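You operate a simulated robot arm through the tools that you are given. There is no shell and no other tool. Be economical: measure what you need, move in short steps, check, and stop when the job is done.

You are at the controls of a simulated two-armed robot. One attempt, no reset.

JOB
Pump one measure of green water into the yellow-band order jar.
Fine: chase it with plain water; the plain water ahead of it goes into the blue-band order jar; no full tint stays in the line; hose ends on jar caps.
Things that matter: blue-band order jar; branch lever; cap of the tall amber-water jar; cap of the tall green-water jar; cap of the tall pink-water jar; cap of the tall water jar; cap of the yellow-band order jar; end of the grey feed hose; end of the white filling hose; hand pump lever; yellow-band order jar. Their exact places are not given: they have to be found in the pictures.

The check looks at the end state, three seconds after you hand in, the way a careful person would. Anything else that was tipped, shoved, dropped, spilled or broken makes it a failure. Lids that push on must go on centred and level and be pressed home; caps that screw on are set level and turned clockwise until they are tight.

ROBOT AND FRAMES
Two 7-joint arms with two-finger parallel grippers on one trunk, on a base that drives. Base frame: it is fixed to the floor where the robot stands at the start and does not move with it; the origin is under the middle of the robot, x ahead of it, y to its left, z up. Readings come in mm, degrees, newtons and seconds.
The left shoulder is at the start at [20, 170, 1378], the right one opposite. With the tool pointing down near the work surface each hand reaches from about 100 to 600 mm from the robot's upright axis, wherever it stands, measured 20 degrees to its own side. Places, roughly: blue-band order jar [300, 500, 800]; branch lever [400, 600, 1300]; cap of the tall amber-water jar [400, 300, 900]; cap of the tall green-water jar [400, 200, 900]; cap of the tall pink-water jar [400, 100, 900]; cap of the tall water jar [500, 0, 900]; cap of the yellow-band order jar [300, 600, 900]; end of the white filling hose (10x7x10 cm) [300, 500, 900]; hand pump lever [500, 200, 1300]; yellow-band order jar [300, 600, 800]. Payload 3.8 kg a hand.
Tool frame (each hand has its own): the origin (TCP) lies between the finger pads and is the grasp point; the fingertips stand 30 mm ahead of it; z points along the fingers, y is the line along which they close. Largest opening 110 mm; finger width 20, thickness 10; the body of the gripper, 48 by 112 mm, starts 55 mm behind the TCP.
Orientation is that of the tool frame in the base frame, as a unit quaternion [x, y, z, w]. With the fingers straight down and closing along the base's y, the tool's x points along the base's -x, its y along +y and its z along -z.

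CONTROLS
- The arms move only by the tool servo_tool. It takes "left_moves", "right_moves" or both (then of equal length, played together; a hand with none holds still); each is a list of rows, each a list of 2 entries, a list of its own where there are three numbers: the shift along the base's x, y, z in m, then the turn, a rotation vector about the base's x, y, z in degrees. In form: [[[dx, dy, dz], [ax, ay, az]], ...]. A call has 1 to 8 rows; each row shifts and turns the commanded pose from where the row before left it. "left_fingers" and "right_fingers" are, for a hand that has rows, the finger opening in m, from 0 to 0.11, set as the call begins (left out, the last holds). Rows are played at 5 a second. More than 50 mm and 8.6 degrees between two rows, or a gripper value outside its range, and nothing of the call is played. Where a pose cannot be reached the arm comes as near as it can. A force on the tool above 90 N (or 10 N above the force at the start of the call, whichever is more), or a blocked arm, ends the call early, and 0.2 s more pass. The fingers move at their own pace (about 72 mm/s each) and stop on an object; they squeeze with about 40 N. The grip force told is the motor's: it shows also when the fingers shut on nothing. Time passes only in rows, and 0.2 s behind the last, so rows that do not move let the fingers close. The reply holds the time, the measured pose of the TCP, the force on the tool along the base axes, the opening and the grip force, in the units named above and with some noise, with the torque about the TCP (base axes, N m) and any sound that the robot's microphone picked up.
- Cameras (640 x 400 px; columns grow to the right, rows downward): "scene" is now at [103.7, 39.1, 1544.9]; the picture's right is [0.43, -0.90, 0.00], its down [-0.38, -0.18, -0.90] and it looks along [0.82, 0.39, -0.43] (base axes); focal length 214 px, centre (320, 200). "left" rides on the left gripper at [73, -17, -103] in its tool frame; the picture's right is [0.23, 0.97, 0.00], its down [-0.76, 0.18, -0.62] and it looks along [-0.61, 0.14, 0.78] (tool axes); focal length 222 px, centre (320, 200). "right" rides on the right gripper at [72, 17, -103] in its tool frame; the picture's right is [-0.23, 0.97, 0.00], its down [-0.76, -0.18, -0.62] and it looks along [-0.61, -0.14, 0.78] (tool axes); focal length 222 px, centre (320, 200).
- snapshot(camera): a new picture of that camera. No time passes.
- lift_body(by): slides the trunk up (or, below 0, down) by that many mm; the arms and the scene camera ride with it, the base frame stays. It gives what a move gives, with no picture.
- drive_base(legs): drives the robot by 1 to 6 legs, each [ahead, turn to the left] in mm and degrees, along the robot's own axes; the way and the turn of a leg run together, so that a leg with both is an arc; at most 1500 mm and 180 degrees a leg. The arms and the cameras ride along, it lands a little off, and it stops where it bumps. It gives what a move gives.
- head_to(pan, tilt): turns the head with the scene camera to pan (to the left, within 80 degrees either way) and tilt (down, from -29 to 69), counted from straight ahead of the robot. It gives what a move gives.
- point_at(camera, pixels): for up to 12 pixels [column, row] of the newest picture of that camera ("zoom" is the newest enlarged one), the place [x, y, z] in the base frame of the surface seen there, good to about 3 mm. No time passes.
- enlarge(camera, box): a new picture of the part [left, top, right, bottom] of that camera's present view, enlarged. No time passes.
- hand_in(): hands the job in; it is judged then, once.

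Work in short steps. Measure before you move; look again where a grasp or a placing could have gone wrong, and mend it. You have 80 turns and 62 pictures in all, those below and enlarged ones among them. Open the grippers and draw the arms clear of the work before you hand the job in, unless the task says otherwise; then end with one line.

The tools are called after "Emit:" as a command line: name --argument value ..., lists and objects as JSON in quotes. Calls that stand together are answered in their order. servo_tool: Moves the arms, as the interface text tells. Its arguments: {"type":"object","properties":{"left_moves":{"type":"array"},"left_fingers":{"type":"number"},"right_moves":{"type":"array"},"right_fingers":{"type":"number"}},"required":[]} The other tools are called the same way: lift_body (by) slides the trunk up or down; drive_base (legs) drives the base; head_to (pan, tilt) turns the head that bears the scene camera; snapshot (camera) takes a picture; point_at (camera, pixels) gives the place of the surface under pixels of a picture; enlarge (camera, box) takes an enlarged picture of a part of a camera's view; hand_in () hands the job in.

At the start:

```text
t: 0.0
left_tcp_pos: [363.0, 388.0, 1504.2]
left_orientation: [-0.001, 1.0, 0.0, 0.001]
left_force: [0.3, -0.3, 0.7]
left_wrist_torque: [0.0, -0.01, -0.01]
left_opening: 110.0
left_gripper_force: 0.0
right_tcp_pos: [289.4, 38.9, 1459.4]
right_orientation: [0.0, 1.0, 0.0, 0.0]
right_force: [1.0, -0.2, 0.8]
right_wrist_torque: [0.01, 0.0, 0.0]
right_opening: 110.1
right_gripper_force: 0.0
trunk travel left (down, up): [-475.0, 95.0]
robot x, y, heading: [2.8, 0.4, 0.1]
head pan, tilt: [25.6, 25.3]
```

scene: 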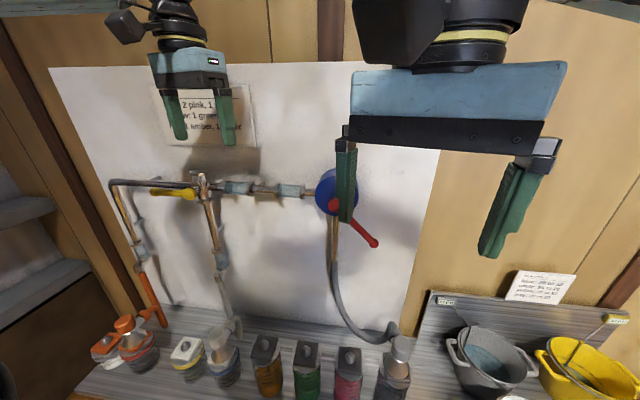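
right: 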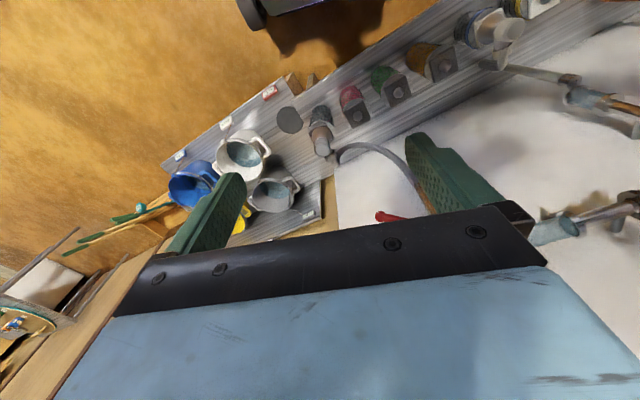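
left: 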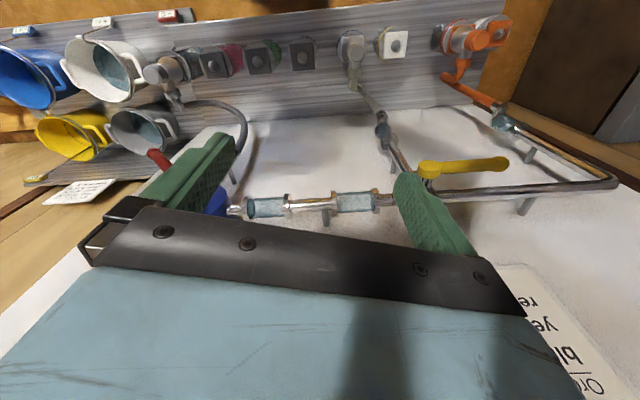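

The arms hide part of the panel and the cards. I enlarge the cards and the bench first.

Emit:
enlarge --camera "scene" --box '[70, 60, 270, 185]'

Emit:
enlarge --camera "scene" --box '[80, 275, 440, 400]'

Emit:
enlarge --camera "scene" --box '[420, 255, 640, 400]'

```text
3.20 times, centred on (170, 122) of scene
```

zoom: 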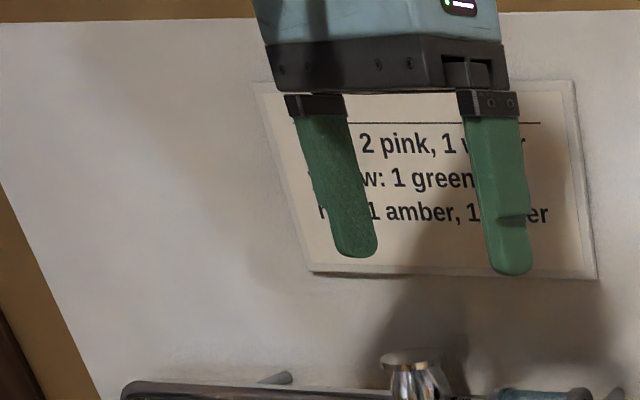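

```text
1.78 times, centred on (260, 338) of scene
```

zoom: 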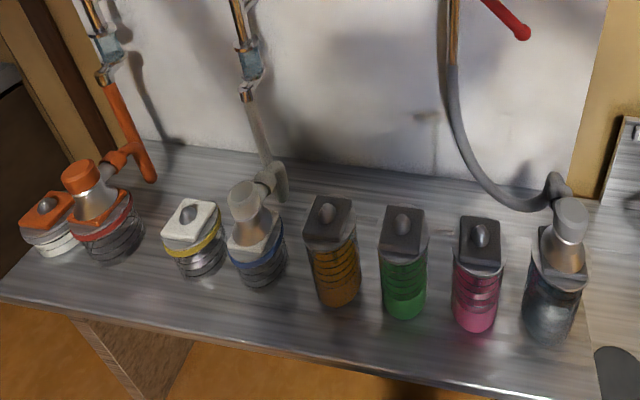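

```text
2.76 times, centred on (530, 328) of scene
```

zoom: 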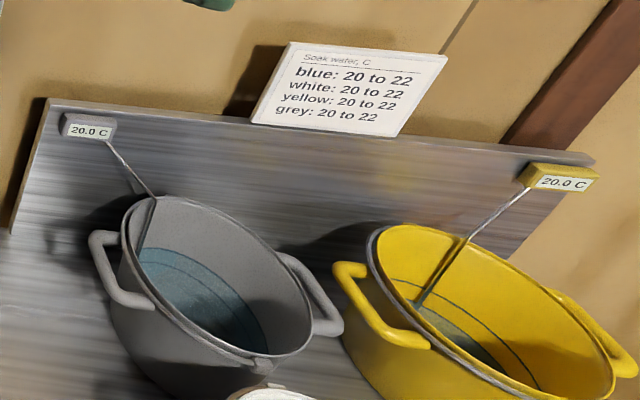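

The lever and card are partly hidden by the left hand. I draw both hands back and up a bit, then look at the line.

Emit:
servo_tool --left_moves '[[[-0.04, 0.03, 0.0], [0, 0, 0]], [[-0.04, 0.03, 0], [0, 0, 0]], [[-0.04, 0.03, 0], [0, 0, 0]], [[-0.04, 0.03, 0], [0, 0, 0]]]' --right_moves '[[[0, -0.05, 0], [0, 0, 0]], [[0, -0.05, 0], [0, 0, 0]], [[0, -0.05, 0], [0, 0, 0]], [[0, -0.05, 0], [0, 0, 0]]]'

Emit:
snapshot --camera "scene"

```text
t: 1.0
left_tcp_pos: [198.4, 507.2, 1504.7]
left_orientation: [0.0, 1.0, 0.001, 0.001]
left_force: [-0.9, -0.1, 0.3]
left_wrist_torque: [0.02, -0.04, -0.02]
left_opening: 109.9
left_gripper_force: 0.1
right_tcp_pos: [285.9, -164.0, 1459.4]
right_orientation: [0.001, 1.0, 0.001, 0.001]
right_force: [-0.1, -0.2, -0.1]
right_wrist_torque: [0.01, -0.04, 0.03]
right_opening: 110.1
right_gripper_force: 0.2
trunk travel left (down, up): [-475.0, 95.0]
robot x, y, heading: [-1.0, 0.2, 0.1]
head pan, tilt: [25.6, 25.3]
```

```text
55 pictures are left
```

scene: 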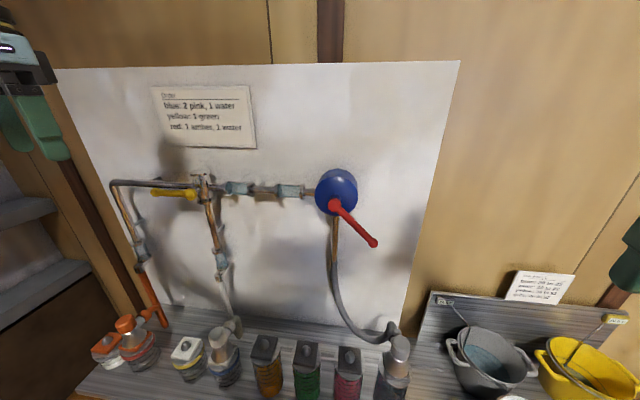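

Emit:
enlarge --camera "scene" --box '[100, 160, 260, 260]'

Emit:
point_at --camera "scene" --pixels '[[153, 191], [195, 195], [203, 180], [336, 195], [335, 205], [375, 243], [187, 347], [220, 333], [308, 352], [349, 355], [400, 345], [265, 344]]'

```text
4.00 times, centred on (180, 210) of scene
```

zoom: 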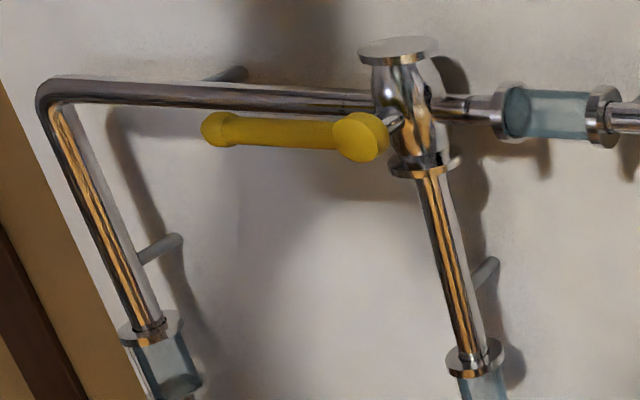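

```text
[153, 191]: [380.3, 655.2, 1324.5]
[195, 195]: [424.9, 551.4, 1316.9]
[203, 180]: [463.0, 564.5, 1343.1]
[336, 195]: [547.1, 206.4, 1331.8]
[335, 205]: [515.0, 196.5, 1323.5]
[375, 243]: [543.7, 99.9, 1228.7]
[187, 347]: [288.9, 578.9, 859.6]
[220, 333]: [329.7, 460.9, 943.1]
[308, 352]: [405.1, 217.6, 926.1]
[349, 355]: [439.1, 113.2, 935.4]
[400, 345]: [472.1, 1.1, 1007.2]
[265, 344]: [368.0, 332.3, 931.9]
```

The card reads yellow: 1 green; the branch lever (pixel 153-195,193) points to the orange branch, so it must be turned. Jars lie on a line turned 18° left; I tuck the left hand in, then shift the robot 180 mm left along the bench and face it squarely.

Emit:
servo_tool --left_moves '[[[0, -0.05, 0], [0, 0, 0]], [[0, -0.05, 0], [0, 0, 0]], [[0, -0.05, 0], [0, 0, 0]], [[0, -0.05, 0], [0, 0, 0]]]'

Emit:
drive_base --legs '[[0, -72], [-180, 0], [0, 90]]'

Emit:
head_to --pan 0 --tilt 30

Emit:
snapshot --camera "scene"

```text
t: 2.0
left_tcp_pos: [202.0, 306.3, 1502.8]
left_orientation: [0.0, 1.0, 0.0, 0.0]
left_force: [-1.1, -1.2, -0.2]
left_wrist_torque: [0.01, -0.02, -0.02]
left_opening: 110.0
left_gripper_force: 0.0
right_tcp_pos: [290.1, -162.8, 1458.3]
right_orientation: [0.0, 1.0, 0.001, 0.001]
right_force: [0.0, 0.0, 0.1]
right_wrist_torque: [0.04, -0.01, 0.02]
right_opening: 109.9
right_gripper_force: 0.0
trunk travel left (down, up): [-475.0, 95.0]
robot x, y, heading: [0.9, 0.7, 0.1]
head pan, tilt: [25.6, 25.3]
```

```text
t: 10.5
left_tcp_pos: [37.0, 529.5, 1502.9]
left_orientation: [-0.162, 0.987, -0.001, 0.0]
left_force: [0.1, -0.3, -0.3]
left_wrist_torque: [0.02, -0.01, -0.02]
left_opening: 110.0
left_gripper_force: 0.0
right_tcp_pos: [270.1, 111.7, 1459.6]
right_orientation: [-0.162, 0.987, 0.0, 0.001]
right_force: [0.2, 0.2, -0.5]
right_wrist_torque: [-0.01, 0.0, 0.03]
right_opening: 110.1
right_gripper_force: 0.1
trunk travel left (down, up): [-475.0, 95.0]
robot x, y, heading: [-50.5, 172.9, 18.9]
head pan, tilt: [25.6, 25.3]
```

```text
t: 11.4
left_tcp_pos: [36.6, 530.7, 1502.4]
left_orientation: [-0.162, 0.987, 0.0, 0.001]
left_force: [-0.2, -0.3, 0.2]
left_wrist_torque: [0.0, -0.03, 0.0]
left_opening: 110.1
left_gripper_force: 0.1
right_tcp_pos: [270.2, 111.5, 1459.2]
right_orientation: [-0.162, 0.987, 0.0, 0.0]
right_force: [-0.5, -0.1, 0.2]
right_wrist_torque: [0.01, 0.02, -0.01]
right_opening: 110.2
right_gripper_force: 0.0
trunk travel left (down, up): [-475.0, 95.0]
robot x, y, heading: [-58.5, 173.6, 19.1]
head pan, tilt: [0.0, 30.0]
```

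```text
53 pictures are left
```

scene: 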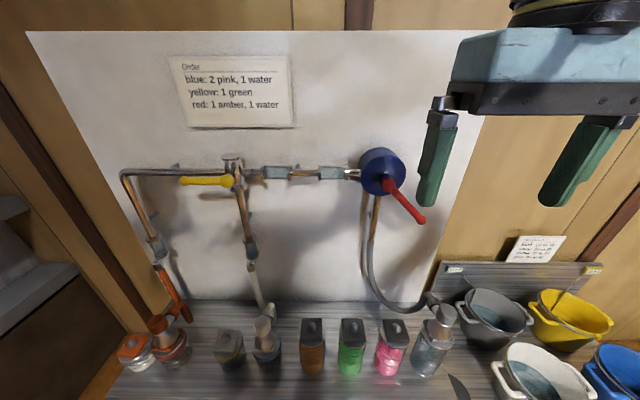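

Good square view. I enlarge the jars and the pump to see hose fittings, jar contents and lever shape.

Emit:
enlarge --camera "scene" --box '[110, 290, 290, 400]'

Emit:
enlarge --camera "scene" --box '[290, 285, 470, 397]'

Emit:
enlarge --camera "scene" --box '[260, 135, 440, 247]'

```text
3.56 times, centred on (200, 345) of scene
```

zoom: 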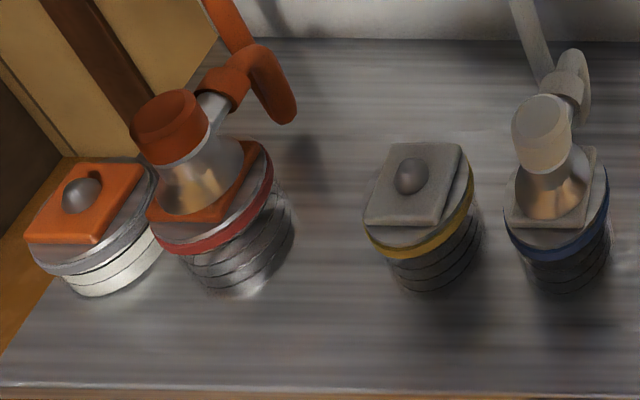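

```text
3.56 times, centred on (380, 341) of scene
```

zoom: 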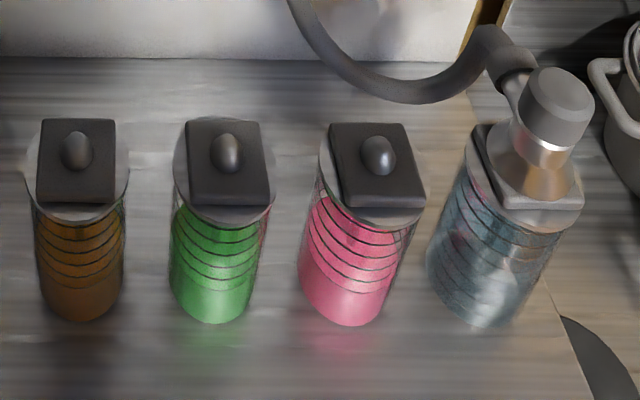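

```text
3.56 times, centred on (350, 191) of scene
```

zoom: 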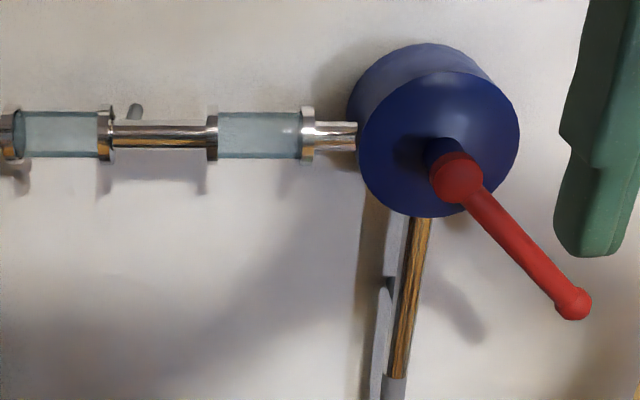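

Lever must swing from left to down. I turn the left hand to point at the panel with closed fingers, moving forward meanwhile, and measure the pipe and lever depth.

Emit:
point_at --camera "scene" --pixels '[[184, 181], [195, 181], [210, 180], [227, 181], [200, 172], [150, 171], [243, 210], [380, 170], [388, 187], [405, 204], [421, 219], [436, 310]]'

Emit:
servo_tool --left_moves '[[[0.022, 0.0057, -0.009], [2.68, -7.73, 0]], [[0.022, 0.0057, -0.009], [2.68, -7.73, 0]], [[0.022, 0.0057, -0.009], [2.68, -7.73, 0]], [[0.022, 0.0057, -0.009], [2.68, -7.73, 0]], [[0.022, 0.0057, -0.009], [2.68, -7.73, 0]], [[0.022, 0.0057, -0.009], [2.68, -7.73, 0]], [[0.022, 0.0057, -0.009], [2.68, -7.73, 0]], [[0.022, 0.0057, -0.009], [2.68, -7.73, 0]]]' --left_fingers 0

Emit:
servo_tool --left_moves '[[[0.022, 0.0057, -0.009], [2.68, -7.73, 0]], [[0.022, 0.0057, -0.009], [2.68, -7.73, 0]], [[0.022, 0.0057, -0.009], [2.68, -7.73, 0]]]'

```text
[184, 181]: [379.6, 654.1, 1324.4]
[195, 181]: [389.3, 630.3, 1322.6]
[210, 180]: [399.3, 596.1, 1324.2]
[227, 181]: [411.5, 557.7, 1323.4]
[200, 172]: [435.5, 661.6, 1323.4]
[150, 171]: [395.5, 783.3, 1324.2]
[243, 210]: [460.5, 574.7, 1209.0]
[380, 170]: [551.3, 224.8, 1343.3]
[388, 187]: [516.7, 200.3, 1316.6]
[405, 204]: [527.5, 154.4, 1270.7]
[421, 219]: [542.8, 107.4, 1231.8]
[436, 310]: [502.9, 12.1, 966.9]
```

```text
t: 13.2
left_tcp_pos: [222.5, 581.0, 1436.1]
left_orientation: [-0.136, 0.83, 0.09, 0.533]
left_force: [0.5, 0.5, -0.8]
left_wrist_torque: [-0.02, 0.02, -0.01]
left_opening: 0.0
left_gripper_force: 37.4
left hand out of reach, approached as far as the arm can: row 8
right_tcp_pos: [272.1, 114.5, 1458.3]
right_orientation: [-0.162, 0.987, 0.0, -0.001]
right_force: [0.2, 0.7, 0.2]
right_wrist_torque: [0.01, 0.03, -0.02]
right_opening: 110.0
right_gripper_force: 0.0
trunk travel left (down, up): [-475.0, 95.0]
robot x, y, heading: [-54.4, 170.1, 18.8]
head pan, tilt: [0.0, 30.0]
```

```text
t: 14.0
left_tcp_pos: [292.5, 600.2, 1413.7]
left_orientation: [-0.116, 0.697, 0.12, 0.698]
left_force: [0.6, -0.4, 0.2]
left_wrist_torque: [0.0, -0.01, 0.0]
left_opening: 0.0
left_gripper_force: 37.8
left hand out of reach, approached as far as the arm can: row 1
right_tcp_pos: [271.2, 113.0, 1458.6]
right_orientation: [-0.162, 0.987, 0.0, 0.0]
right_force: [0.0, -0.1, -0.2]
right_wrist_torque: [0.04, 0.01, -0.02]
right_opening: 110.1
right_gripper_force: 0.1
trunk travel left (down, up): [-475.0, 95.0]
robot x, y, heading: [-52.5, 170.7, 18.5]
head pan, tilt: [0.0, 30.0]
```

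The hand points at the panel at depth n=473; lever's front lies at 572, the pipe at 628. I go down to 1362 and forward so the tips stand over the handle without touching the pipe.

Emit:
servo_tool --left_moves '[[[0, 0, -0.025], [0, 0, 0]], [[0, 0, -0.026], [0, 0, 0]], [[0.0321, 0.0111, 0], [0, 0, 0]], [[0.0321, 0.0111, 0], [0, 0, 0]], [[0.0321, 0.0111, 0], [0, 0, 0]], [[0, 0, 0], [0, 0, 0]]]'

Emit:
enlarge --camera "scene" --box '[100, 100, 340, 250]'

```text
t: 15.4
left_tcp_pos: [386.8, 633.0, 1362.7]
left_orientation: [-0.115, 0.697, 0.119, 0.697]
left_force: [-0.6, 0.1, 0.2]
left_wrist_torque: [-0.02, 0.0, 0.01]
left_opening: 0.3
left_gripper_force: 36.9
right_tcp_pos: [268.9, 111.3, 1458.7]
right_orientation: [-0.161, 0.987, 0.0, 0.0]
right_force: [0.4, 0.3, 0.4]
right_wrist_torque: [0.03, -0.02, 0.02]
right_opening: 109.9
right_gripper_force: 0.0
trunk travel left (down, up): [-475.0, 95.0]
robot x, y, heading: [-57.1, 169.1, 18.8]
head pan, tilt: [0.0, 30.0]
```

```text
2.67 times, centred on (220, 175) of scene
```

zoom: 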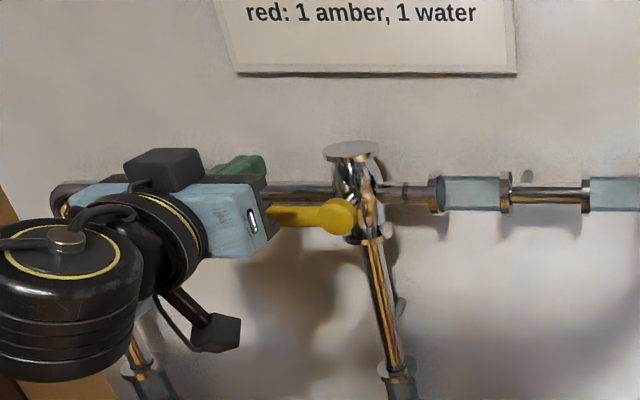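

Fingertips sit over the handle, clear of the pipe. Now the arc down and to the right to swing the lever.

Emit:
servo_tool --left_moves '[[[0.0006, -0.0016, -0.0217], [0, 0, 0]], [[-0.0007, 0.0019, -0.021], [0, 0, 0]], [[0.0012, -0.0035, -0.021], [0, 0, 0]], [[0.0029, -0.0085, -0.0195], [0, 0, 0]], [[0.0045, -0.0129, -0.0164], [0, 0, 0]], [[0.0057, -0.0165, -0.0123], [0, 0, 0]], [[0.0065, -0.0189, -0.0074], [0, 0, 0]]]'

Emit:
enlarge --camera "scene" --box '[100, 130, 340, 280]'

```text
t: 17.0
left_tcp_pos: [404.0, 582.6, 1246.9]
left_orientation: [-0.121, 0.691, 0.124, 0.701]
left_force: [-18.6, 20.2, 22.6]
left_wrist_torque: [-0.12, -0.11, -0.04]
left_opening: 0.3
left_gripper_force: 37.7
right_tcp_pos: [263.8, 116.1, 1460.0]
right_orientation: [-0.163, 0.987, 0.0, 0.003]
right_force: [0.3, 0.2, -0.4]
right_wrist_torque: [-0.05, -0.01, 0.02]
right_opening: 110.1
right_gripper_force: 0.0
trunk travel left (down, up): [-475.0, 95.0]
robot x, y, heading: [-60.8, 171.7, 18.7]
head pan, tilt: [0.0, 30.0]
```

```text
2.67 times, centred on (220, 205) of scene
```

zoom: 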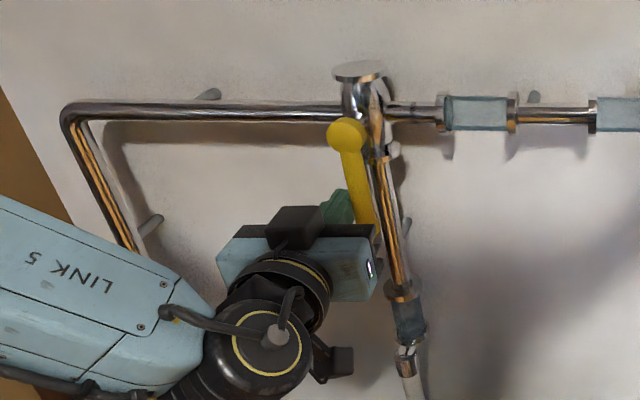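

The lever now hangs nearly parallel to the downpipe. I push another few mm to the right to find the stop, then back off.

Emit:
servo_tool --left_moves '[[[0.0023, -0.0066, -0.001], [0, 0, 0]], [[0.0023, -0.0066, 0.0], [0, 0, 0]], [[0, 0, 0], [0, 0, 0]]]'

Emit:
servo_tool --left_moves '[[[-0.016, 0.038, 0], [0, 0, 0]], [[-0.04, 0.0, 0], [0, 0, 0]], [[-0.045, -0.01, 0], [0, 0, 0]], [[-0.045, -0.01, 0], [0, 0, 0]]]'

Emit:
enlarge --camera "scene" --box '[100, 130, 340, 280]'

```text
t: 17.8
left_tcp_pos: [402.5, 580.7, 1246.5]
left_orientation: [-0.127, 0.693, 0.128, 0.698]
left_force: [-23.3, 53.0, 11.8]
left_wrist_torque: [-0.1, -0.04, 0.28]
left_opening: 0.0
left_gripper_force: 37.7
left hand out of reach, approached as far as the arm can: row 1, 2
right_tcp_pos: [263.8, 119.7, 1459.5]
right_orientation: [-0.161, 0.987, -0.004, 0.002]
right_force: [-0.3, 0.0, 0.5]
right_wrist_torque: [-0.02, 0.03, -0.04]
right_opening: 110.0
right_gripper_force: 0.1
trunk travel left (down, up): [-475.0, 95.0]
robot x, y, heading: [-55.4, 175.3, 18.7]
head pan, tilt: [0.0, 30.0]
```

```text
t: 18.8
left_tcp_pos: [261.4, 581.7, 1246.6]
left_orientation: [-0.115, 0.697, 0.12, 0.698]
left_force: [-0.1, 0.6, -0.4]
left_wrist_torque: [0.03, -0.01, 0.0]
left_opening: 0.1
left_gripper_force: 37.7
right_tcp_pos: [266.4, 112.2, 1458.6]
right_orientation: [-0.162, 0.987, -0.001, 0.001]
right_force: [-1.4, -0.3, -0.3]
right_wrist_torque: [-0.01, -0.02, 0.01]
right_opening: 110.1
right_gripper_force: 0.1
trunk travel left (down, up): [-475.0, 95.0]
robot x, y, heading: [-58.6, 174.2, 18.5]
head pan, tilt: [0.0, 30.0]
```

```text
2.67 times, centred on (220, 205) of scene
```

zoom: 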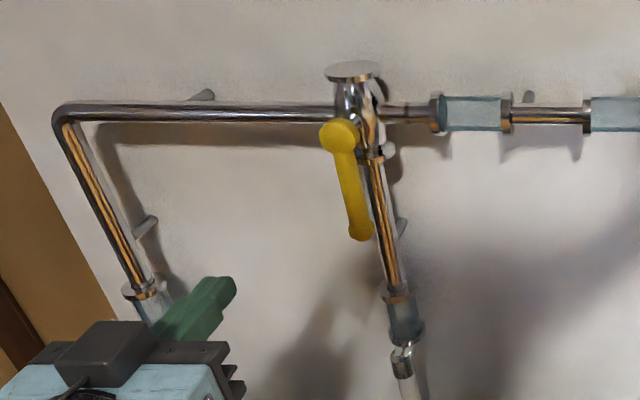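

The stop was felt (53 N). I check the lever is vertical by measuring it, and its glasses.

Emit:
point_at --camera "zoom" --pixels '[[340, 135], [347, 170], [355, 205], [361, 235], [380, 210], [388, 260]]'

```text
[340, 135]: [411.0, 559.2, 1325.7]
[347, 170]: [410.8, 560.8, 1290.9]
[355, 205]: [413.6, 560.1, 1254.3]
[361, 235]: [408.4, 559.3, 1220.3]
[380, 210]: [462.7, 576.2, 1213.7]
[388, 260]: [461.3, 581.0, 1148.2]
```

Lever is exactly vertical (x≈411, y≈560 from z 1326 to 1220). Now the feed hose end: I enlarge it and measure.

Emit:
enlarge --camera "scene" --box '[380, 275, 480, 337]'

Emit:
enlarge --camera "right" --box '[200, 0, 520, 200]'

```text
6.40 times, centred on (430, 306) of scene
```

zoom: 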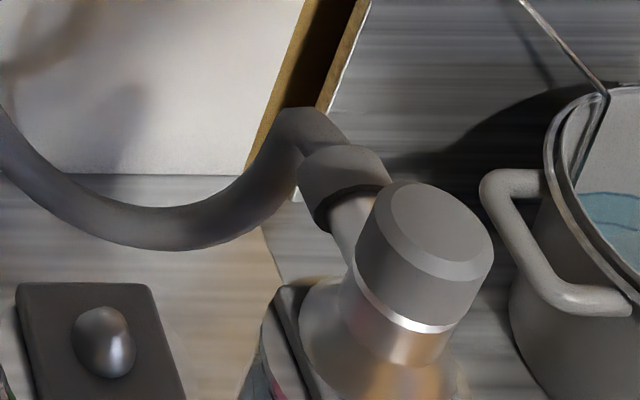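

```text
2.00 times, centred on (360, 100) of right
```

zoom: 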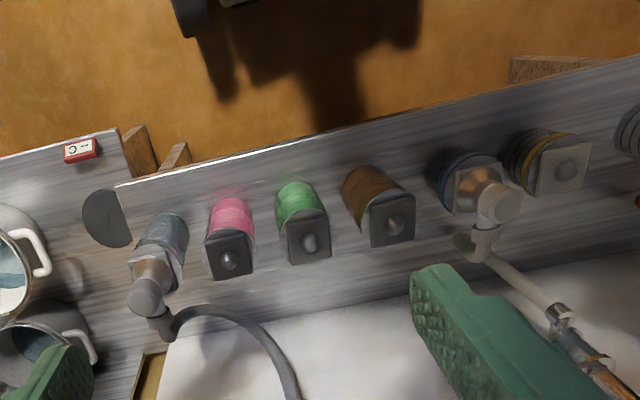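

I measure the fitting's top, sides, and the caps from the scene snapshot.

Emit:
point_at --camera "scene" --pixels '[[449, 308], [444, 312], [453, 314], [442, 323], [394, 326], [353, 326], [352, 321], [312, 326], [229, 338], [266, 324], [269, 336], [435, 306]]'

Emit:
point_at --camera "zoom" --pixels '[[145, 285], [150, 298], [229, 258], [310, 242], [395, 222], [565, 172], [502, 200], [510, 206], [488, 235], [155, 320], [140, 295], [480, 190]]'

```text
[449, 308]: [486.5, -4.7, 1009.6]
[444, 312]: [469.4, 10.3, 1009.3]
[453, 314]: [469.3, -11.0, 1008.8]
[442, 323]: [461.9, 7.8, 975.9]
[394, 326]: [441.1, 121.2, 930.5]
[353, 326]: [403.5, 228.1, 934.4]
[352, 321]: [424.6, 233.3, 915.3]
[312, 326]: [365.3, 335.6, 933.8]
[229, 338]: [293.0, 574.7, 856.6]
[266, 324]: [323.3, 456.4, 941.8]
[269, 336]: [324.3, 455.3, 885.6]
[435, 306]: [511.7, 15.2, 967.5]
```

```text
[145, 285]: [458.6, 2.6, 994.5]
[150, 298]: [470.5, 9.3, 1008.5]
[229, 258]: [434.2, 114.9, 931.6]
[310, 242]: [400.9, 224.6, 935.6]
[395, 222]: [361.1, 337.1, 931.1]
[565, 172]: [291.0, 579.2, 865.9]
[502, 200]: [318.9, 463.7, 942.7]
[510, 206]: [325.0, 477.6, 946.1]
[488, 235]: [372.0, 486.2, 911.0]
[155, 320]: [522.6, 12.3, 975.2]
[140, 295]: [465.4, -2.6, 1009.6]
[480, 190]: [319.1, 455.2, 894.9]
```

Fitting top centre ≈ (479,5,1009); green ball ≈ (403,227,935). I turn the left hand back down and bring the right hand above the feed fitting, then lower the trunk.

Emit:
servo_tool --left_moves '[[[-0.0088, -0.0052, 0.008], [-2.68, 7.73, 0]], [[-0.0088, -0.0052, 0.008], [-2.68, 7.73, 0]], [[-0.0088, -0.0052, 0.008], [-2.68, 7.73, 0]], [[-0.0088, -0.0052, 0.008], [-2.68, 7.73, 0]], [[-0.0088, -0.0052, 0.008], [-2.68, 7.73, 0]], [[-0.0088, -0.0052, 0.008], [-2.68, 7.73, 0]]]' --right_moves '[[[0.019, -0.0097, -0.0098], [0, 0, 0]], [[0.019, -0.0097, -0.0098], [0, 0, 0]], [[0.019, -0.0097, -0.0098], [0, 0, 0]], [[0.019, -0.0097, -0.0098], [0, 0, 0]], [[0.019, -0.0097, -0.0098], [0, 0, 0]], [[0.019, -0.0097, -0.0098], [0, 0, 0]]]' --right_fingers 0.11 --left_fingers 0.11

Emit:
servo_tool --left_moves '[[[-0.0088, -0.0052, 0.008], [-2.68, 7.73, 0]], [[-0.0088, -0.0052, 0.008], [-2.68, 7.73, 0]], [[-0.0088, -0.0052, 0.008], [-2.68, 7.73, 0]], [[-0.0088, -0.0052, 0.008], [-2.68, 7.73, 0]], [[-0.0088, -0.0052, 0.008], [-2.68, 7.73, 0]], [[0, 0, 0], [0, 0, 0]]]' --right_moves '[[[0.019, -0.0097, -0.0098], [0, 0, 0]], [[0.019, -0.0097, -0.0098], [0, 0, 0]], [[0.019, -0.0097, -0.0098], [0, 0, 0]], [[0.019, -0.0097, -0.0098], [0, 0, 0]], [[0.019, -0.0097, -0.0098], [0, 0, 0]], [[0, 0, 0], [0, 0, 0]]]'

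Emit:
lift_body --by -250

Emit:
snapshot --camera "right"

```text
t: 20.2
left_tcp_pos: [238.2, 565.6, 1286.1]
left_orientation: [-0.151, 0.925, 0.06, 0.345]
left_force: [-0.7, -1.7, 1.0]
left_wrist_torque: [0.04, -0.05, 0.05]
left_opening: 110.0
left_gripper_force: 0.0
left hand out of reach, approached as far as the arm can: row 1, 2, 3
right_tcp_pos: [384.9, 50.9, 1397.9]
right_orientation: [-0.162, 0.987, 0.0, 0.0]
right_force: [-0.2, 0.8, 0.9]
right_wrist_torque: [0.02, 0.0, 0.02]
right_opening: 110.0
right_gripper_force: 0.0
trunk travel left (down, up): [-475.0, 95.0]
robot x, y, heading: [-59.6, 169.8, 18.9]
head pan, tilt: [0.0, 30.0]
```

```text
t: 21.6
left_tcp_pos: [192.7, 542.1, 1326.0]
left_orientation: [-0.162, 0.987, -0.001, 0.0]
left_force: [-0.5, -0.4, 0.0]
left_wrist_torque: [-0.04, 0.02, 0.01]
left_opening: 109.8
left_gripper_force: 0.0
right_tcp_pos: [477.9, 5.0, 1351.1]
right_orientation: [-0.163, 0.987, 0.0, 0.0]
right_force: [-0.3, 0.0, 0.7]
right_wrist_torque: [0.02, -0.03, 0.02]
right_opening: 110.1
right_gripper_force: 0.1
trunk travel left (down, up): [-475.0, 95.0]
robot x, y, heading: [-55.3, 173.5, 18.7]
head pan, tilt: [0.0, 30.0]
```

```text
t: 24.1
left_tcp_pos: [194.7, 540.7, 1075.2]
left_orientation: [-0.163, 0.987, 0.0, 0.001]
left_force: [-0.5, 0.2, 0.9]
left_wrist_torque: [0.0, 0.03, 0.03]
left_opening: 110.1
left_gripper_force: 0.0
right_tcp_pos: [479.2, 6.3, 1100.5]
right_orientation: [-0.161, 0.987, 0.001, 0.0]
right_force: [0.7, -0.6, 0.8]
right_wrist_torque: [0.01, -0.02, -0.02]
right_opening: 110.0
right_gripper_force: 0.1
trunk travel left (down, up): [-225.0, 345.0]
robot x, y, heading: [-55.2, 169.8, 18.7]
head pan, tilt: [0.0, 30.0]
```

```text
44 pictures are left
```

right: 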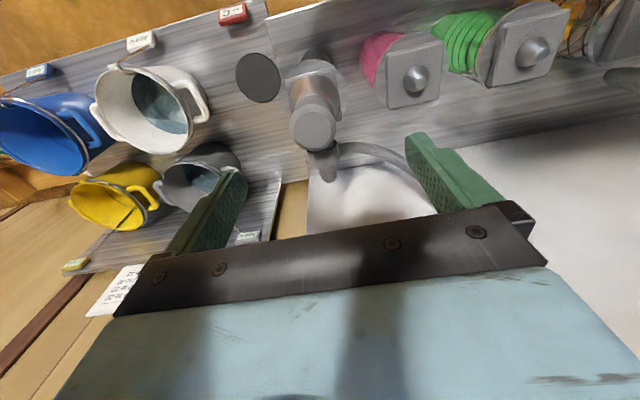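

The fitting's top disc is at (312,125), balls at (416,79) and (535,50). I measure these.

Emit:
point_at --camera "right" --pixels '[[312, 127], [293, 128], [332, 124], [313, 145], [312, 110], [416, 78], [417, 74], [535, 49], [537, 45], [332, 170]]'

```text
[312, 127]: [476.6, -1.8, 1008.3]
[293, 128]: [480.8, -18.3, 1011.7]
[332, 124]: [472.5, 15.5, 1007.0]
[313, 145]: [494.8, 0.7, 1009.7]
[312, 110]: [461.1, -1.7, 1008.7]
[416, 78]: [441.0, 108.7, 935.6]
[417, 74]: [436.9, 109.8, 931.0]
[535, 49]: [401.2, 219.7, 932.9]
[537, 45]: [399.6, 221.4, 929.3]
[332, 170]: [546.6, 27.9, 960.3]
```

Fitting centre (477,-1) in this hand's own view. I descend around it with the open fingers to TCP z 993.

Emit:
servo_tool --right_moves '[[[-0.002, -0.007, -0.027], [0, 0, 0]], [[0, 0, -0.027], [0, 0, 0]], [[0, 0, -0.027], [0, 0, 0]], [[0, 0, -0.026], [0, 0, 0]], [[0, 0, 0], [0, 0, 0]]]'

Emit:
snapshot --camera "right"

```text
t: 25.3
left_tcp_pos: [194.2, 541.0, 1075.4]
left_orientation: [-0.162, 0.987, 0.0, 0.0]
left_force: [-0.6, 0.5, -0.5]
left_wrist_torque: [0.03, 0.0, -0.02]
left_opening: 109.9
left_gripper_force: 0.0
right_tcp_pos: [476.1, -1.1, 994.1]
right_orientation: [-0.163, 0.987, 0.0, 0.0]
right_force: [0.9, -0.4, -0.8]
right_wrist_torque: [-0.03, -0.03, -0.04]
right_opening: 109.9
right_gripper_force: 0.0
trunk travel left (down, up): [-225.0, 345.0]
robot x, y, heading: [-58.0, 173.4, 18.6]
head pan, tilt: [0.0, 30.0]
```

```text
43 pictures are left
```

right: 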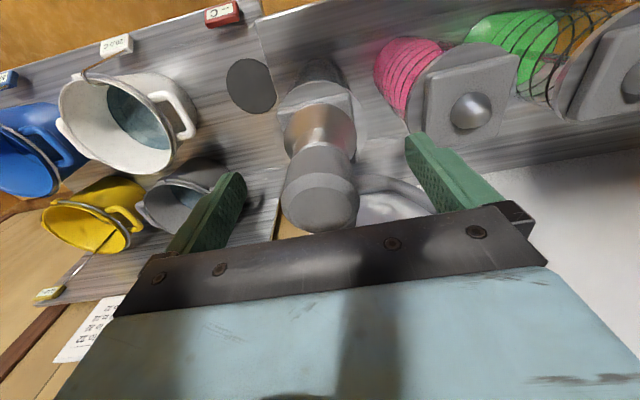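

The knob sits between the fingers. I check the sides of the knob against the TCP (476,-1).

Emit:
point_at --camera "right" --pixels '[[320, 200], [290, 175], [350, 170], [320, 170], [290, 205], [352, 205], [470, 110]]'

```text
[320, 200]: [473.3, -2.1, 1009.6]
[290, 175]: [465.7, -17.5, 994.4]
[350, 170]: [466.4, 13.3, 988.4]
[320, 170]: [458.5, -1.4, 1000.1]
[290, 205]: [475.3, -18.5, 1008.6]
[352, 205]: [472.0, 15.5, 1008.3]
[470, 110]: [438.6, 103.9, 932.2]
```

Centred within 1 mm. I close on the knob.

Emit:
servo_tool --right_moves '[[[0, 0, 0], [0, 0, 0]], [[0, 0, 0], [0, 0, 0]], [[0, 0, 0], [0, 0, 0]], [[0, 0, 0], [0, 0, 0]]]' --right_fingers 0

Emit:
servo_tool --right_moves '[[[0, 0, 0.01], [0, 0, 0]], [[0, 0, 0.02], [0, 0, 0]], [[0, 0, 0.03], [0, 0, 0]], [[0, 0, 0.03], [0, 0, 0]], [[0, 0, 0], [0, 0, 0]]]'

Emit:
snapshot --camera "right"

```text
t: 26.3
left_tcp_pos: [194.4, 541.1, 1075.3]
left_orientation: [-0.162, 0.987, 0.0, -0.001]
left_force: [-0.5, -0.5, -0.2]
left_wrist_torque: [-0.01, 0.0, 0.01]
left_opening: 109.8
left_gripper_force: 0.0
right_tcp_pos: [475.8, -1.5, 993.8]
right_orientation: [-0.162, 0.987, 0.0, -0.001]
right_force: [0.0, -1.1, 0.3]
right_wrist_torque: [-0.03, -0.04, 0.0]
right_opening: 43.3
right_gripper_force: 40.2
trunk travel left (down, up): [-225.0, 345.0]
robot x, y, heading: [-57.7, 169.1, 18.9]
head pan, tilt: [0.0, 30.0]
```

```text
t: 27.5
left_tcp_pos: [194.2, 541.2, 1076.5]
left_orientation: [-0.162, 0.987, -0.001, 0.0]
left_force: [-0.6, -0.3, 0.3]
left_wrist_torque: [-0.01, 0.01, 0.05]
left_opening: 110.1
left_gripper_force: 0.1
right_tcp_pos: [476.8, -1.9, 1083.4]
right_orientation: [-0.163, 0.987, 0.001, 0.0]
right_force: [0.4, 0.7, 0.0]
right_wrist_torque: [0.01, 0.05, -0.02]
right_opening: 0.1
right_gripper_force: 37.2
trunk travel left (down, up): [-225.0, 345.0]
robot x, y, heading: [-53.0, 172.6, 18.5]
head pan, tilt: [0.0, 30.0]
```

```text
42 pictures are left
```

right: 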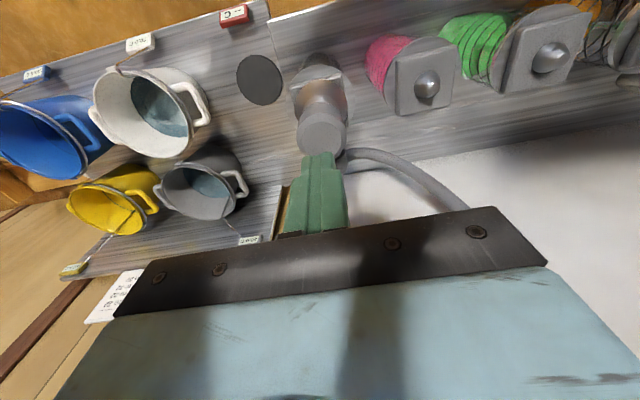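

The fingers slid off: the fitting stayed seated on the water jar. I look closely at its shape before gripping differently.

Emit:
enlarge --camera "right" --box '[250, 40, 410, 170]'

Emit:
head_to --pan -25 --tilt 30

Emit:
enlarge --camera "scene" --box '[240, 150, 400, 250]'

```text
3.08 times, centred on (330, 105) of right
```

zoom: 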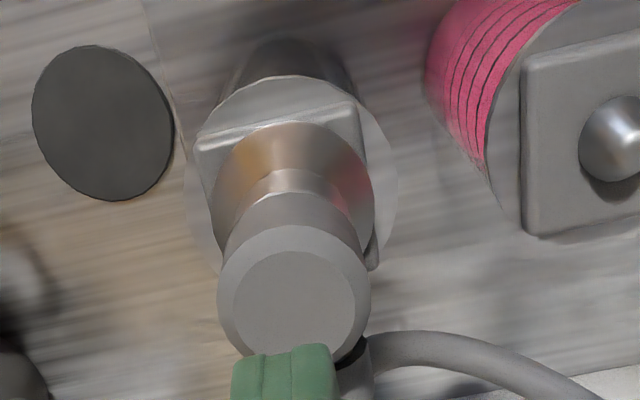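

```text
t: 28.4
left_tcp_pos: [194.0, 541.0, 1076.4]
left_orientation: [-0.163, 0.987, 0.0, 0.0]
left_force: [0.5, 0.5, 0.0]
left_wrist_torque: [-0.01, -0.02, 0.02]
left_opening: 109.9
left_gripper_force: 0.0
right_tcp_pos: [476.1, -1.4, 1082.5]
right_orientation: [-0.162, 0.987, 0.0, 0.0]
right_force: [-0.2, -0.1, 0.1]
right_wrist_torque: [0.0, 0.0, -0.04]
right_opening: 0.0
right_gripper_force: 37.4
trunk travel left (down, up): [-225.0, 345.0]
robot x, y, heading: [-56.3, 170.4, 18.5]
head pan, tilt: [-25.0, 30.0]
```

```text
4.00 times, centred on (320, 200) of scene
```

zoom: 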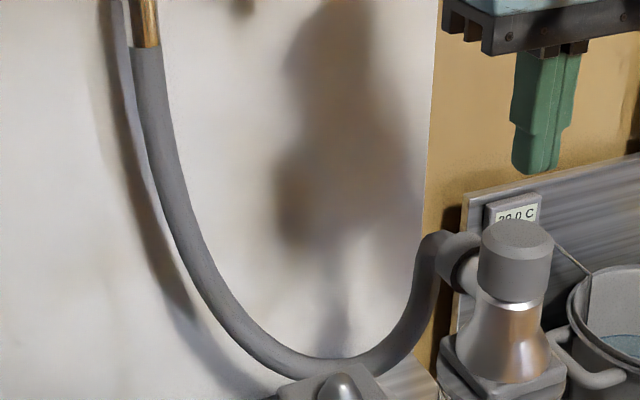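

The tips may have landed on the flare rather than the cap. I measure cap and cone profile.

Emit:
point_at --camera "zoom" --pixels '[[515, 222], [513, 250], [512, 285], [511, 296], [510, 306], [508, 325], [504, 350], [500, 375], [482, 260], [548, 262], [484, 300], [540, 305]]'

```text
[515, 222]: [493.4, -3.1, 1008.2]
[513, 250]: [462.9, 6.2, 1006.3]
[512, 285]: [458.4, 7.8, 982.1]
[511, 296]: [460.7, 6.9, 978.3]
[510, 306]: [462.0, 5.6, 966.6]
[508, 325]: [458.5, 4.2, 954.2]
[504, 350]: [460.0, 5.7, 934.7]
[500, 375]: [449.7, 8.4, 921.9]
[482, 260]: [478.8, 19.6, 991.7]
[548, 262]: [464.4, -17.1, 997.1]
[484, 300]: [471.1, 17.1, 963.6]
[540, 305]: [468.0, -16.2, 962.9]
```

Cap spans z 979–1009. I re-grip with TCP at 996 so that the pads lie fully on the cap, and lift slowly in mm steps reading the force.

Emit:
servo_tool --right_moves '[[[0, 0, 0], [0, 0, 0]], [[0, 0, 0], [0, 0, 0]], [[0, 0, 0], [0, 0, 0]], [[0, 0, -0.03], [0, 0, 0]], [[0, 0, -0.03], [0, 0, 0]], [[0, 0, -0.027], [0, 0, 0]], [[0, 0, 0], [0, 0, 0]]]' --right_fingers 0.11

Emit:
servo_tool --right_moves '[[[0, 0, 0], [0, 0, 0]], [[0, 0, 0], [0, 0, 0]], [[0, 0, 0], [0, 0, 0]], [[0, 0, 0], [0, 0, 0]], [[0, 0, 0.001], [0, 0, 0]], [[0, 0, 0.001], [0, 0, 0]]]' --right_fingers 0

Emit:
servo_tool --right_moves '[[[0, 0, 0.001], [0, 0, 0]], [[0, 0, 0.001], [0, 0, 0]]]'

Emit:
servo_tool --right_moves '[[[0, 0, 0.001], [0, 0, 0]], [[0, 0, 0.001], [0, 0, 0]]]'

```text
t: 30.0
left_tcp_pos: [193.3, 540.9, 1074.8]
left_orientation: [-0.162, 0.987, 0.0, -0.001]
left_force: [0.6, 0.5, 0.9]
left_wrist_torque: [0.0, 0.05, -0.01]
left_opening: 110.1
left_gripper_force: 0.0
right_tcp_pos: [475.1, -1.2, 997.2]
right_orientation: [-0.162, 0.987, 0.0, 0.0]
right_force: [-0.6, 0.2, 0.8]
right_wrist_torque: [0.01, 0.0, 0.04]
right_opening: 110.1
right_gripper_force: 0.1
trunk travel left (down, up): [-225.0, 345.0]
robot x, y, heading: [-54.2, 169.3, 18.8]
head pan, tilt: [-25.0, 30.0]
```

```text
t: 31.4
left_tcp_pos: [193.3, 541.2, 1075.7]
left_orientation: [-0.163, 0.987, -0.001, 0.001]
left_force: [0.0, 0.7, 0.1]
left_wrist_torque: [0.02, 0.01, -0.01]
left_opening: 110.4
left_gripper_force: 0.0
right_tcp_pos: [476.0, -1.6, 999.2]
right_orientation: [-0.162, 0.987, -0.001, 0.0]
right_force: [-0.5, 0.3, 0.2]
right_wrist_torque: [-0.01, 0.04, 0.0]
right_opening: 43.5
right_gripper_force: 39.7
trunk travel left (down, up): [-225.0, 345.0]
robot x, y, heading: [-59.4, 168.0, 18.6]
head pan, tilt: [-25.0, 30.0]
```

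```text
t: 32.0
left_tcp_pos: [193.8, 541.1, 1075.2]
left_orientation: [-0.162, 0.987, 0.0, 0.0]
left_force: [-0.6, -0.5, -0.4]
left_wrist_torque: [0.0, -0.01, 0.0]
left_opening: 110.0
left_gripper_force: 0.0
right_tcp_pos: [476.6, -0.4, 1000.3]
right_orientation: [-0.162, 0.987, 0.0, 0.0]
right_force: [0.2, -0.5, -3.7]
right_wrist_torque: [0.0, 0.03, 0.0]
right_opening: 43.8
right_gripper_force: 39.9
trunk travel left (down, up): [-225.0, 345.0]
robot x, y, heading: [-58.8, 171.5, 18.8]
head pan, tilt: [-25.0, 30.0]
```

```text
t: 32.6
left_tcp_pos: [193.8, 541.2, 1075.8]
left_orientation: [-0.163, 0.987, 0.0, 0.0]
left_force: [0.8, -0.4, 0.3]
left_wrist_torque: [-0.01, -0.02, -0.03]
left_opening: 110.1
left_gripper_force: 0.1
right_tcp_pos: [477.7, -1.9, 1001.9]
right_orientation: [-0.161, 0.987, 0.0, 0.0]
right_force: [0.1, 0.4, -3.8]
right_wrist_torque: [0.01, 0.06, -0.01]
right_opening: 43.5
right_gripper_force: 39.9
trunk travel left (down, up): [-225.0, 345.0]
robot x, y, heading: [-56.7, 172.3, 18.9]
head pan, tilt: [-25.0, 30.0]
```

A steady 3.8 N load suggests that the fitting is coming along this time. I continue slowly and look.

Emit:
servo_tool --right_moves '[[[0, 0, 0.002], [0, 0, 0]], [[0, 0, 0.004], [0, 0, 0]], [[0, 0, 0.006], [0, 0, 0]], [[0, 0, 0.006], [0, 0, 0]]]'

Emit:
enlarge --camera "scene" --box '[240, 150, 400, 250]'

```text
t: 33.6
left_tcp_pos: [194.6, 541.4, 1074.9]
left_orientation: [-0.162, 0.987, 0.0, 0.0]
left_force: [0.2, 0.5, 0.2]
left_wrist_torque: [-0.02, 0.0, 0.03]
left_opening: 110.0
left_gripper_force: 0.0
right_tcp_pos: [477.4, -2.1, 1020.1]
right_orientation: [-0.161, 0.987, 0.0, 0.0]
right_force: [0.3, 0.4, -4.4]
right_wrist_torque: [0.01, 0.03, 0.0]
right_opening: 43.6
right_gripper_force: 39.4
trunk travel left (down, up): [-225.0, 345.0]
robot x, y, heading: [-54.8, 168.0, 18.6]
head pan, tilt: [-25.0, 30.0]
```

```text
4.00 times, centred on (320, 200) of scene
```

zoom: 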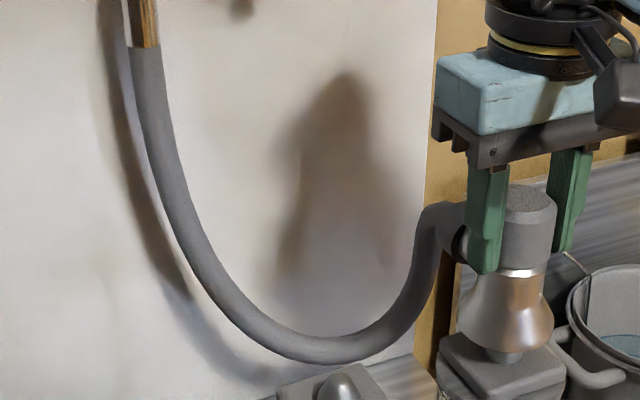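

Slow lifting works — the cone is off the ball. I raise another 45 mm and carry it slowly toward the green jar.

Emit:
servo_tool --right_moves '[[[0, 0, 0.009], [0, 0, 0]], [[0, 0, 0.012], [0, 0, 0]], [[0, 0, 0.012], [0, 0, 0]], [[0, 0, 0.012], [0, 0, 0]], [[-0.003, 0.009, 0], [0, 0, 0]], [[-0.005, 0.015, 0], [0, 0, 0]], [[-0.006, 0.017, 0], [0, 0, 0]], [[-0.006, 0.018, 0], [0, 0, 0]]]'

Emit:
servo_tool --right_moves '[[[-0.006, 0.018, 0], [0, 0, 0]], [[-0.006, 0.018, 0], [0, 0, 0]], [[-0.006, 0.018, 0], [0, 0, 0]], [[-0.006, 0.018, 0], [0, 0, 0]], [[-0.006, 0.018, 0], [0, 0, 0]], [[-0.006, 0.018, 0], [0, 0, 0]], [[-0.006, 0.018, 0], [0, 0, 0]], [[-0.004, 0.01, 0], [0, 0, 0]]]'

Emit:
snapshot --camera "right"

Emit:
snapshot --camera "scene"

```text
t: 35.4
left_tcp_pos: [194.3, 541.7, 1075.6]
left_orientation: [-0.163, 0.987, 0.001, -0.001]
left_force: [-0.3, -0.2, 0.1]
left_wrist_torque: [0.02, -0.02, 0.0]
left_opening: 110.0
left_gripper_force: 0.1
right_tcp_pos: [456.0, 58.7, 1064.5]
right_orientation: [-0.162, 0.987, 0.001, 0.0]
right_force: [1.2, 0.6, -3.6]
right_wrist_torque: [-0.02, 0.03, -0.02]
right_opening: 43.7
right_gripper_force: 39.7
trunk travel left (down, up): [-225.0, 345.0]
robot x, y, heading: [-56.1, 174.4, 18.7]
head pan, tilt: [-25.0, 30.0]
```

```text
t: 37.2
left_tcp_pos: [194.4, 541.1, 1073.9]
left_orientation: [-0.163, 0.987, -0.001, 0.0]
left_force: [0.2, -0.6, -0.9]
left_wrist_torque: [-0.03, -0.02, 0.0]
left_opening: 109.9
left_gripper_force: 0.1
right_tcp_pos: [410.4, 194.5, 1064.2]
right_orientation: [-0.161, 0.987, 0.001, 0.0]
right_force: [0.0, 0.7, -3.5]
right_wrist_torque: [-0.01, 0.06, 0.03]
right_opening: 43.7
right_gripper_force: 40.4
trunk travel left (down, up): [-225.0, 345.0]
robot x, y, heading: [-61.1, 173.8, 18.5]
head pan, tilt: [-25.0, 30.0]
```

```text
38 pictures are left
```

right: 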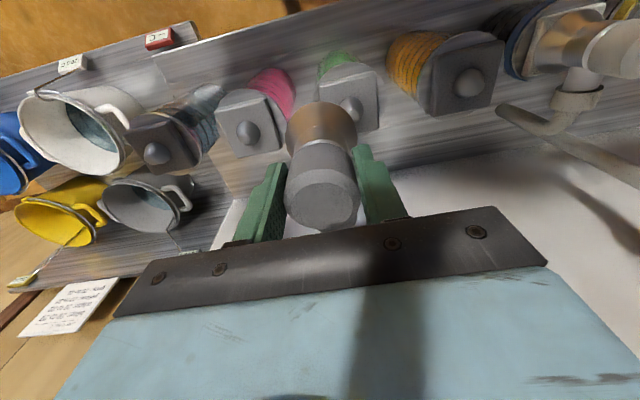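

```text
37 pictures are left
```

scene: 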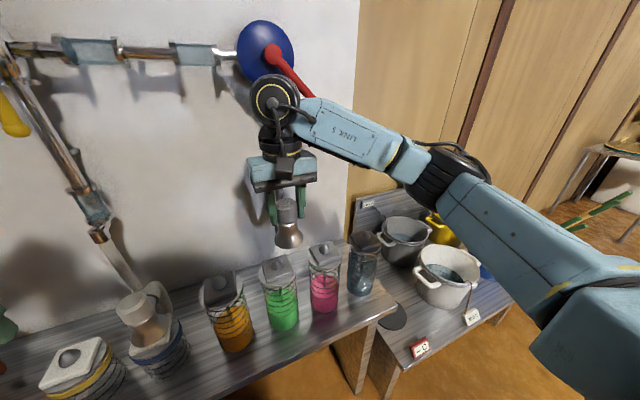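

Held firmly. I measure all balls from this view for the displacement to the green ball at (352,107).

Emit:
point_at --camera "right" --pixels '[[157, 153], [248, 132], [353, 105], [467, 82], [320, 195], [468, 79]]'

Emit:
point_at --camera "scene" --pixels '[[221, 282], [275, 263], [323, 247], [288, 202], [365, 237]]'

```text
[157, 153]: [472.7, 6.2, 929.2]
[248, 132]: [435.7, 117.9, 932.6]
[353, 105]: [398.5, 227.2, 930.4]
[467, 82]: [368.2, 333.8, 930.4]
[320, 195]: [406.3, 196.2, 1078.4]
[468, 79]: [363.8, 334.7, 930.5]
```

```text
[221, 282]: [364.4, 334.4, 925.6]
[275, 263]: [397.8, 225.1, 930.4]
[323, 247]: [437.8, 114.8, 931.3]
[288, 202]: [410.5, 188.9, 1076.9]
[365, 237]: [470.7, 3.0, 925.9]
```

Best estimate for the seat over green: TCP ≈ (400,222). I move there, descend to z 1035, and inspect from both cameras.

Emit:
servo_tool --right_moves '[[[-0.004, 0.01, 0], [0, 0, 0]], [[-0.004, 0.01, 0], [0, 0, 0]], [[-0.0025, 0.0075, 0], [0, 0, 0]], [[0, 0, -0.01], [0, 0, 0]], [[0, 0, -0.01], [0, 0, 0]], [[0, 0, -0.008], [0, 0, 0]], [[0, 0, 0], [0, 0, 0]]]'

Emit:
enlarge --camera "scene" --box '[230, 180, 350, 280]'

Emit:
enlarge --camera "right" --box '[240, 40, 440, 240]'

```text
t: 38.8
left_tcp_pos: [194.0, 540.8, 1075.1]
left_orientation: [-0.163, 0.987, 0.0, 0.0]
left_force: [-0.2, 0.0, 0.0]
left_wrist_torque: [-0.04, 0.0, 0.0]
left_opening: 110.0
left_gripper_force: 0.1
right_tcp_pos: [399.7, 222.9, 1036.7]
right_orientation: [-0.161, 0.987, -0.001, 0.0]
right_force: [-1.1, 0.4, -3.4]
right_wrist_torque: [-0.03, 0.04, 0.01]
right_opening: 43.5
right_gripper_force: 39.9
trunk travel left (down, up): [-225.0, 345.0]
robot x, y, heading: [-55.7, 170.5, 18.7]
head pan, tilt: [-25.0, 30.0]
```

```text
4.00 times, centred on (290, 230) of scene
```

zoom: 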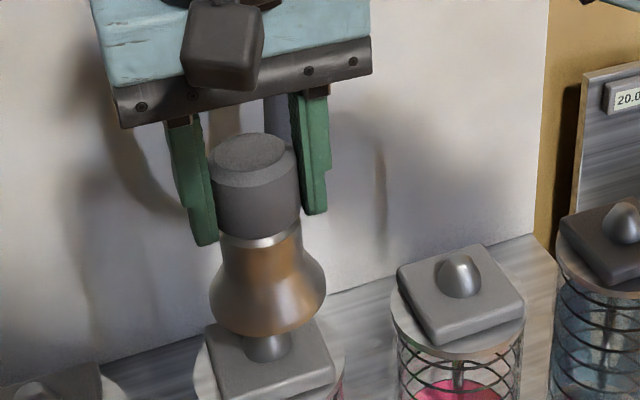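

```text
2.00 times, centred on (340, 140) of right
```

zoom: 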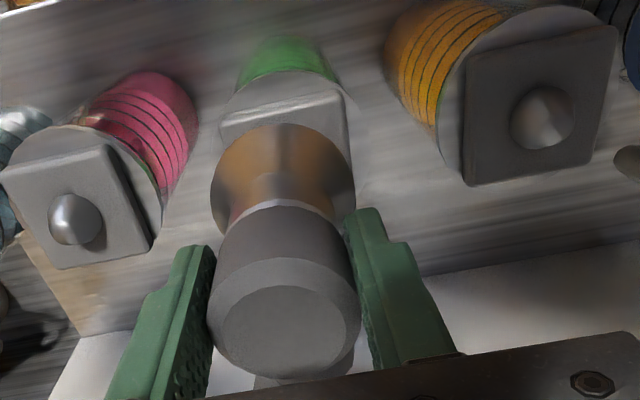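

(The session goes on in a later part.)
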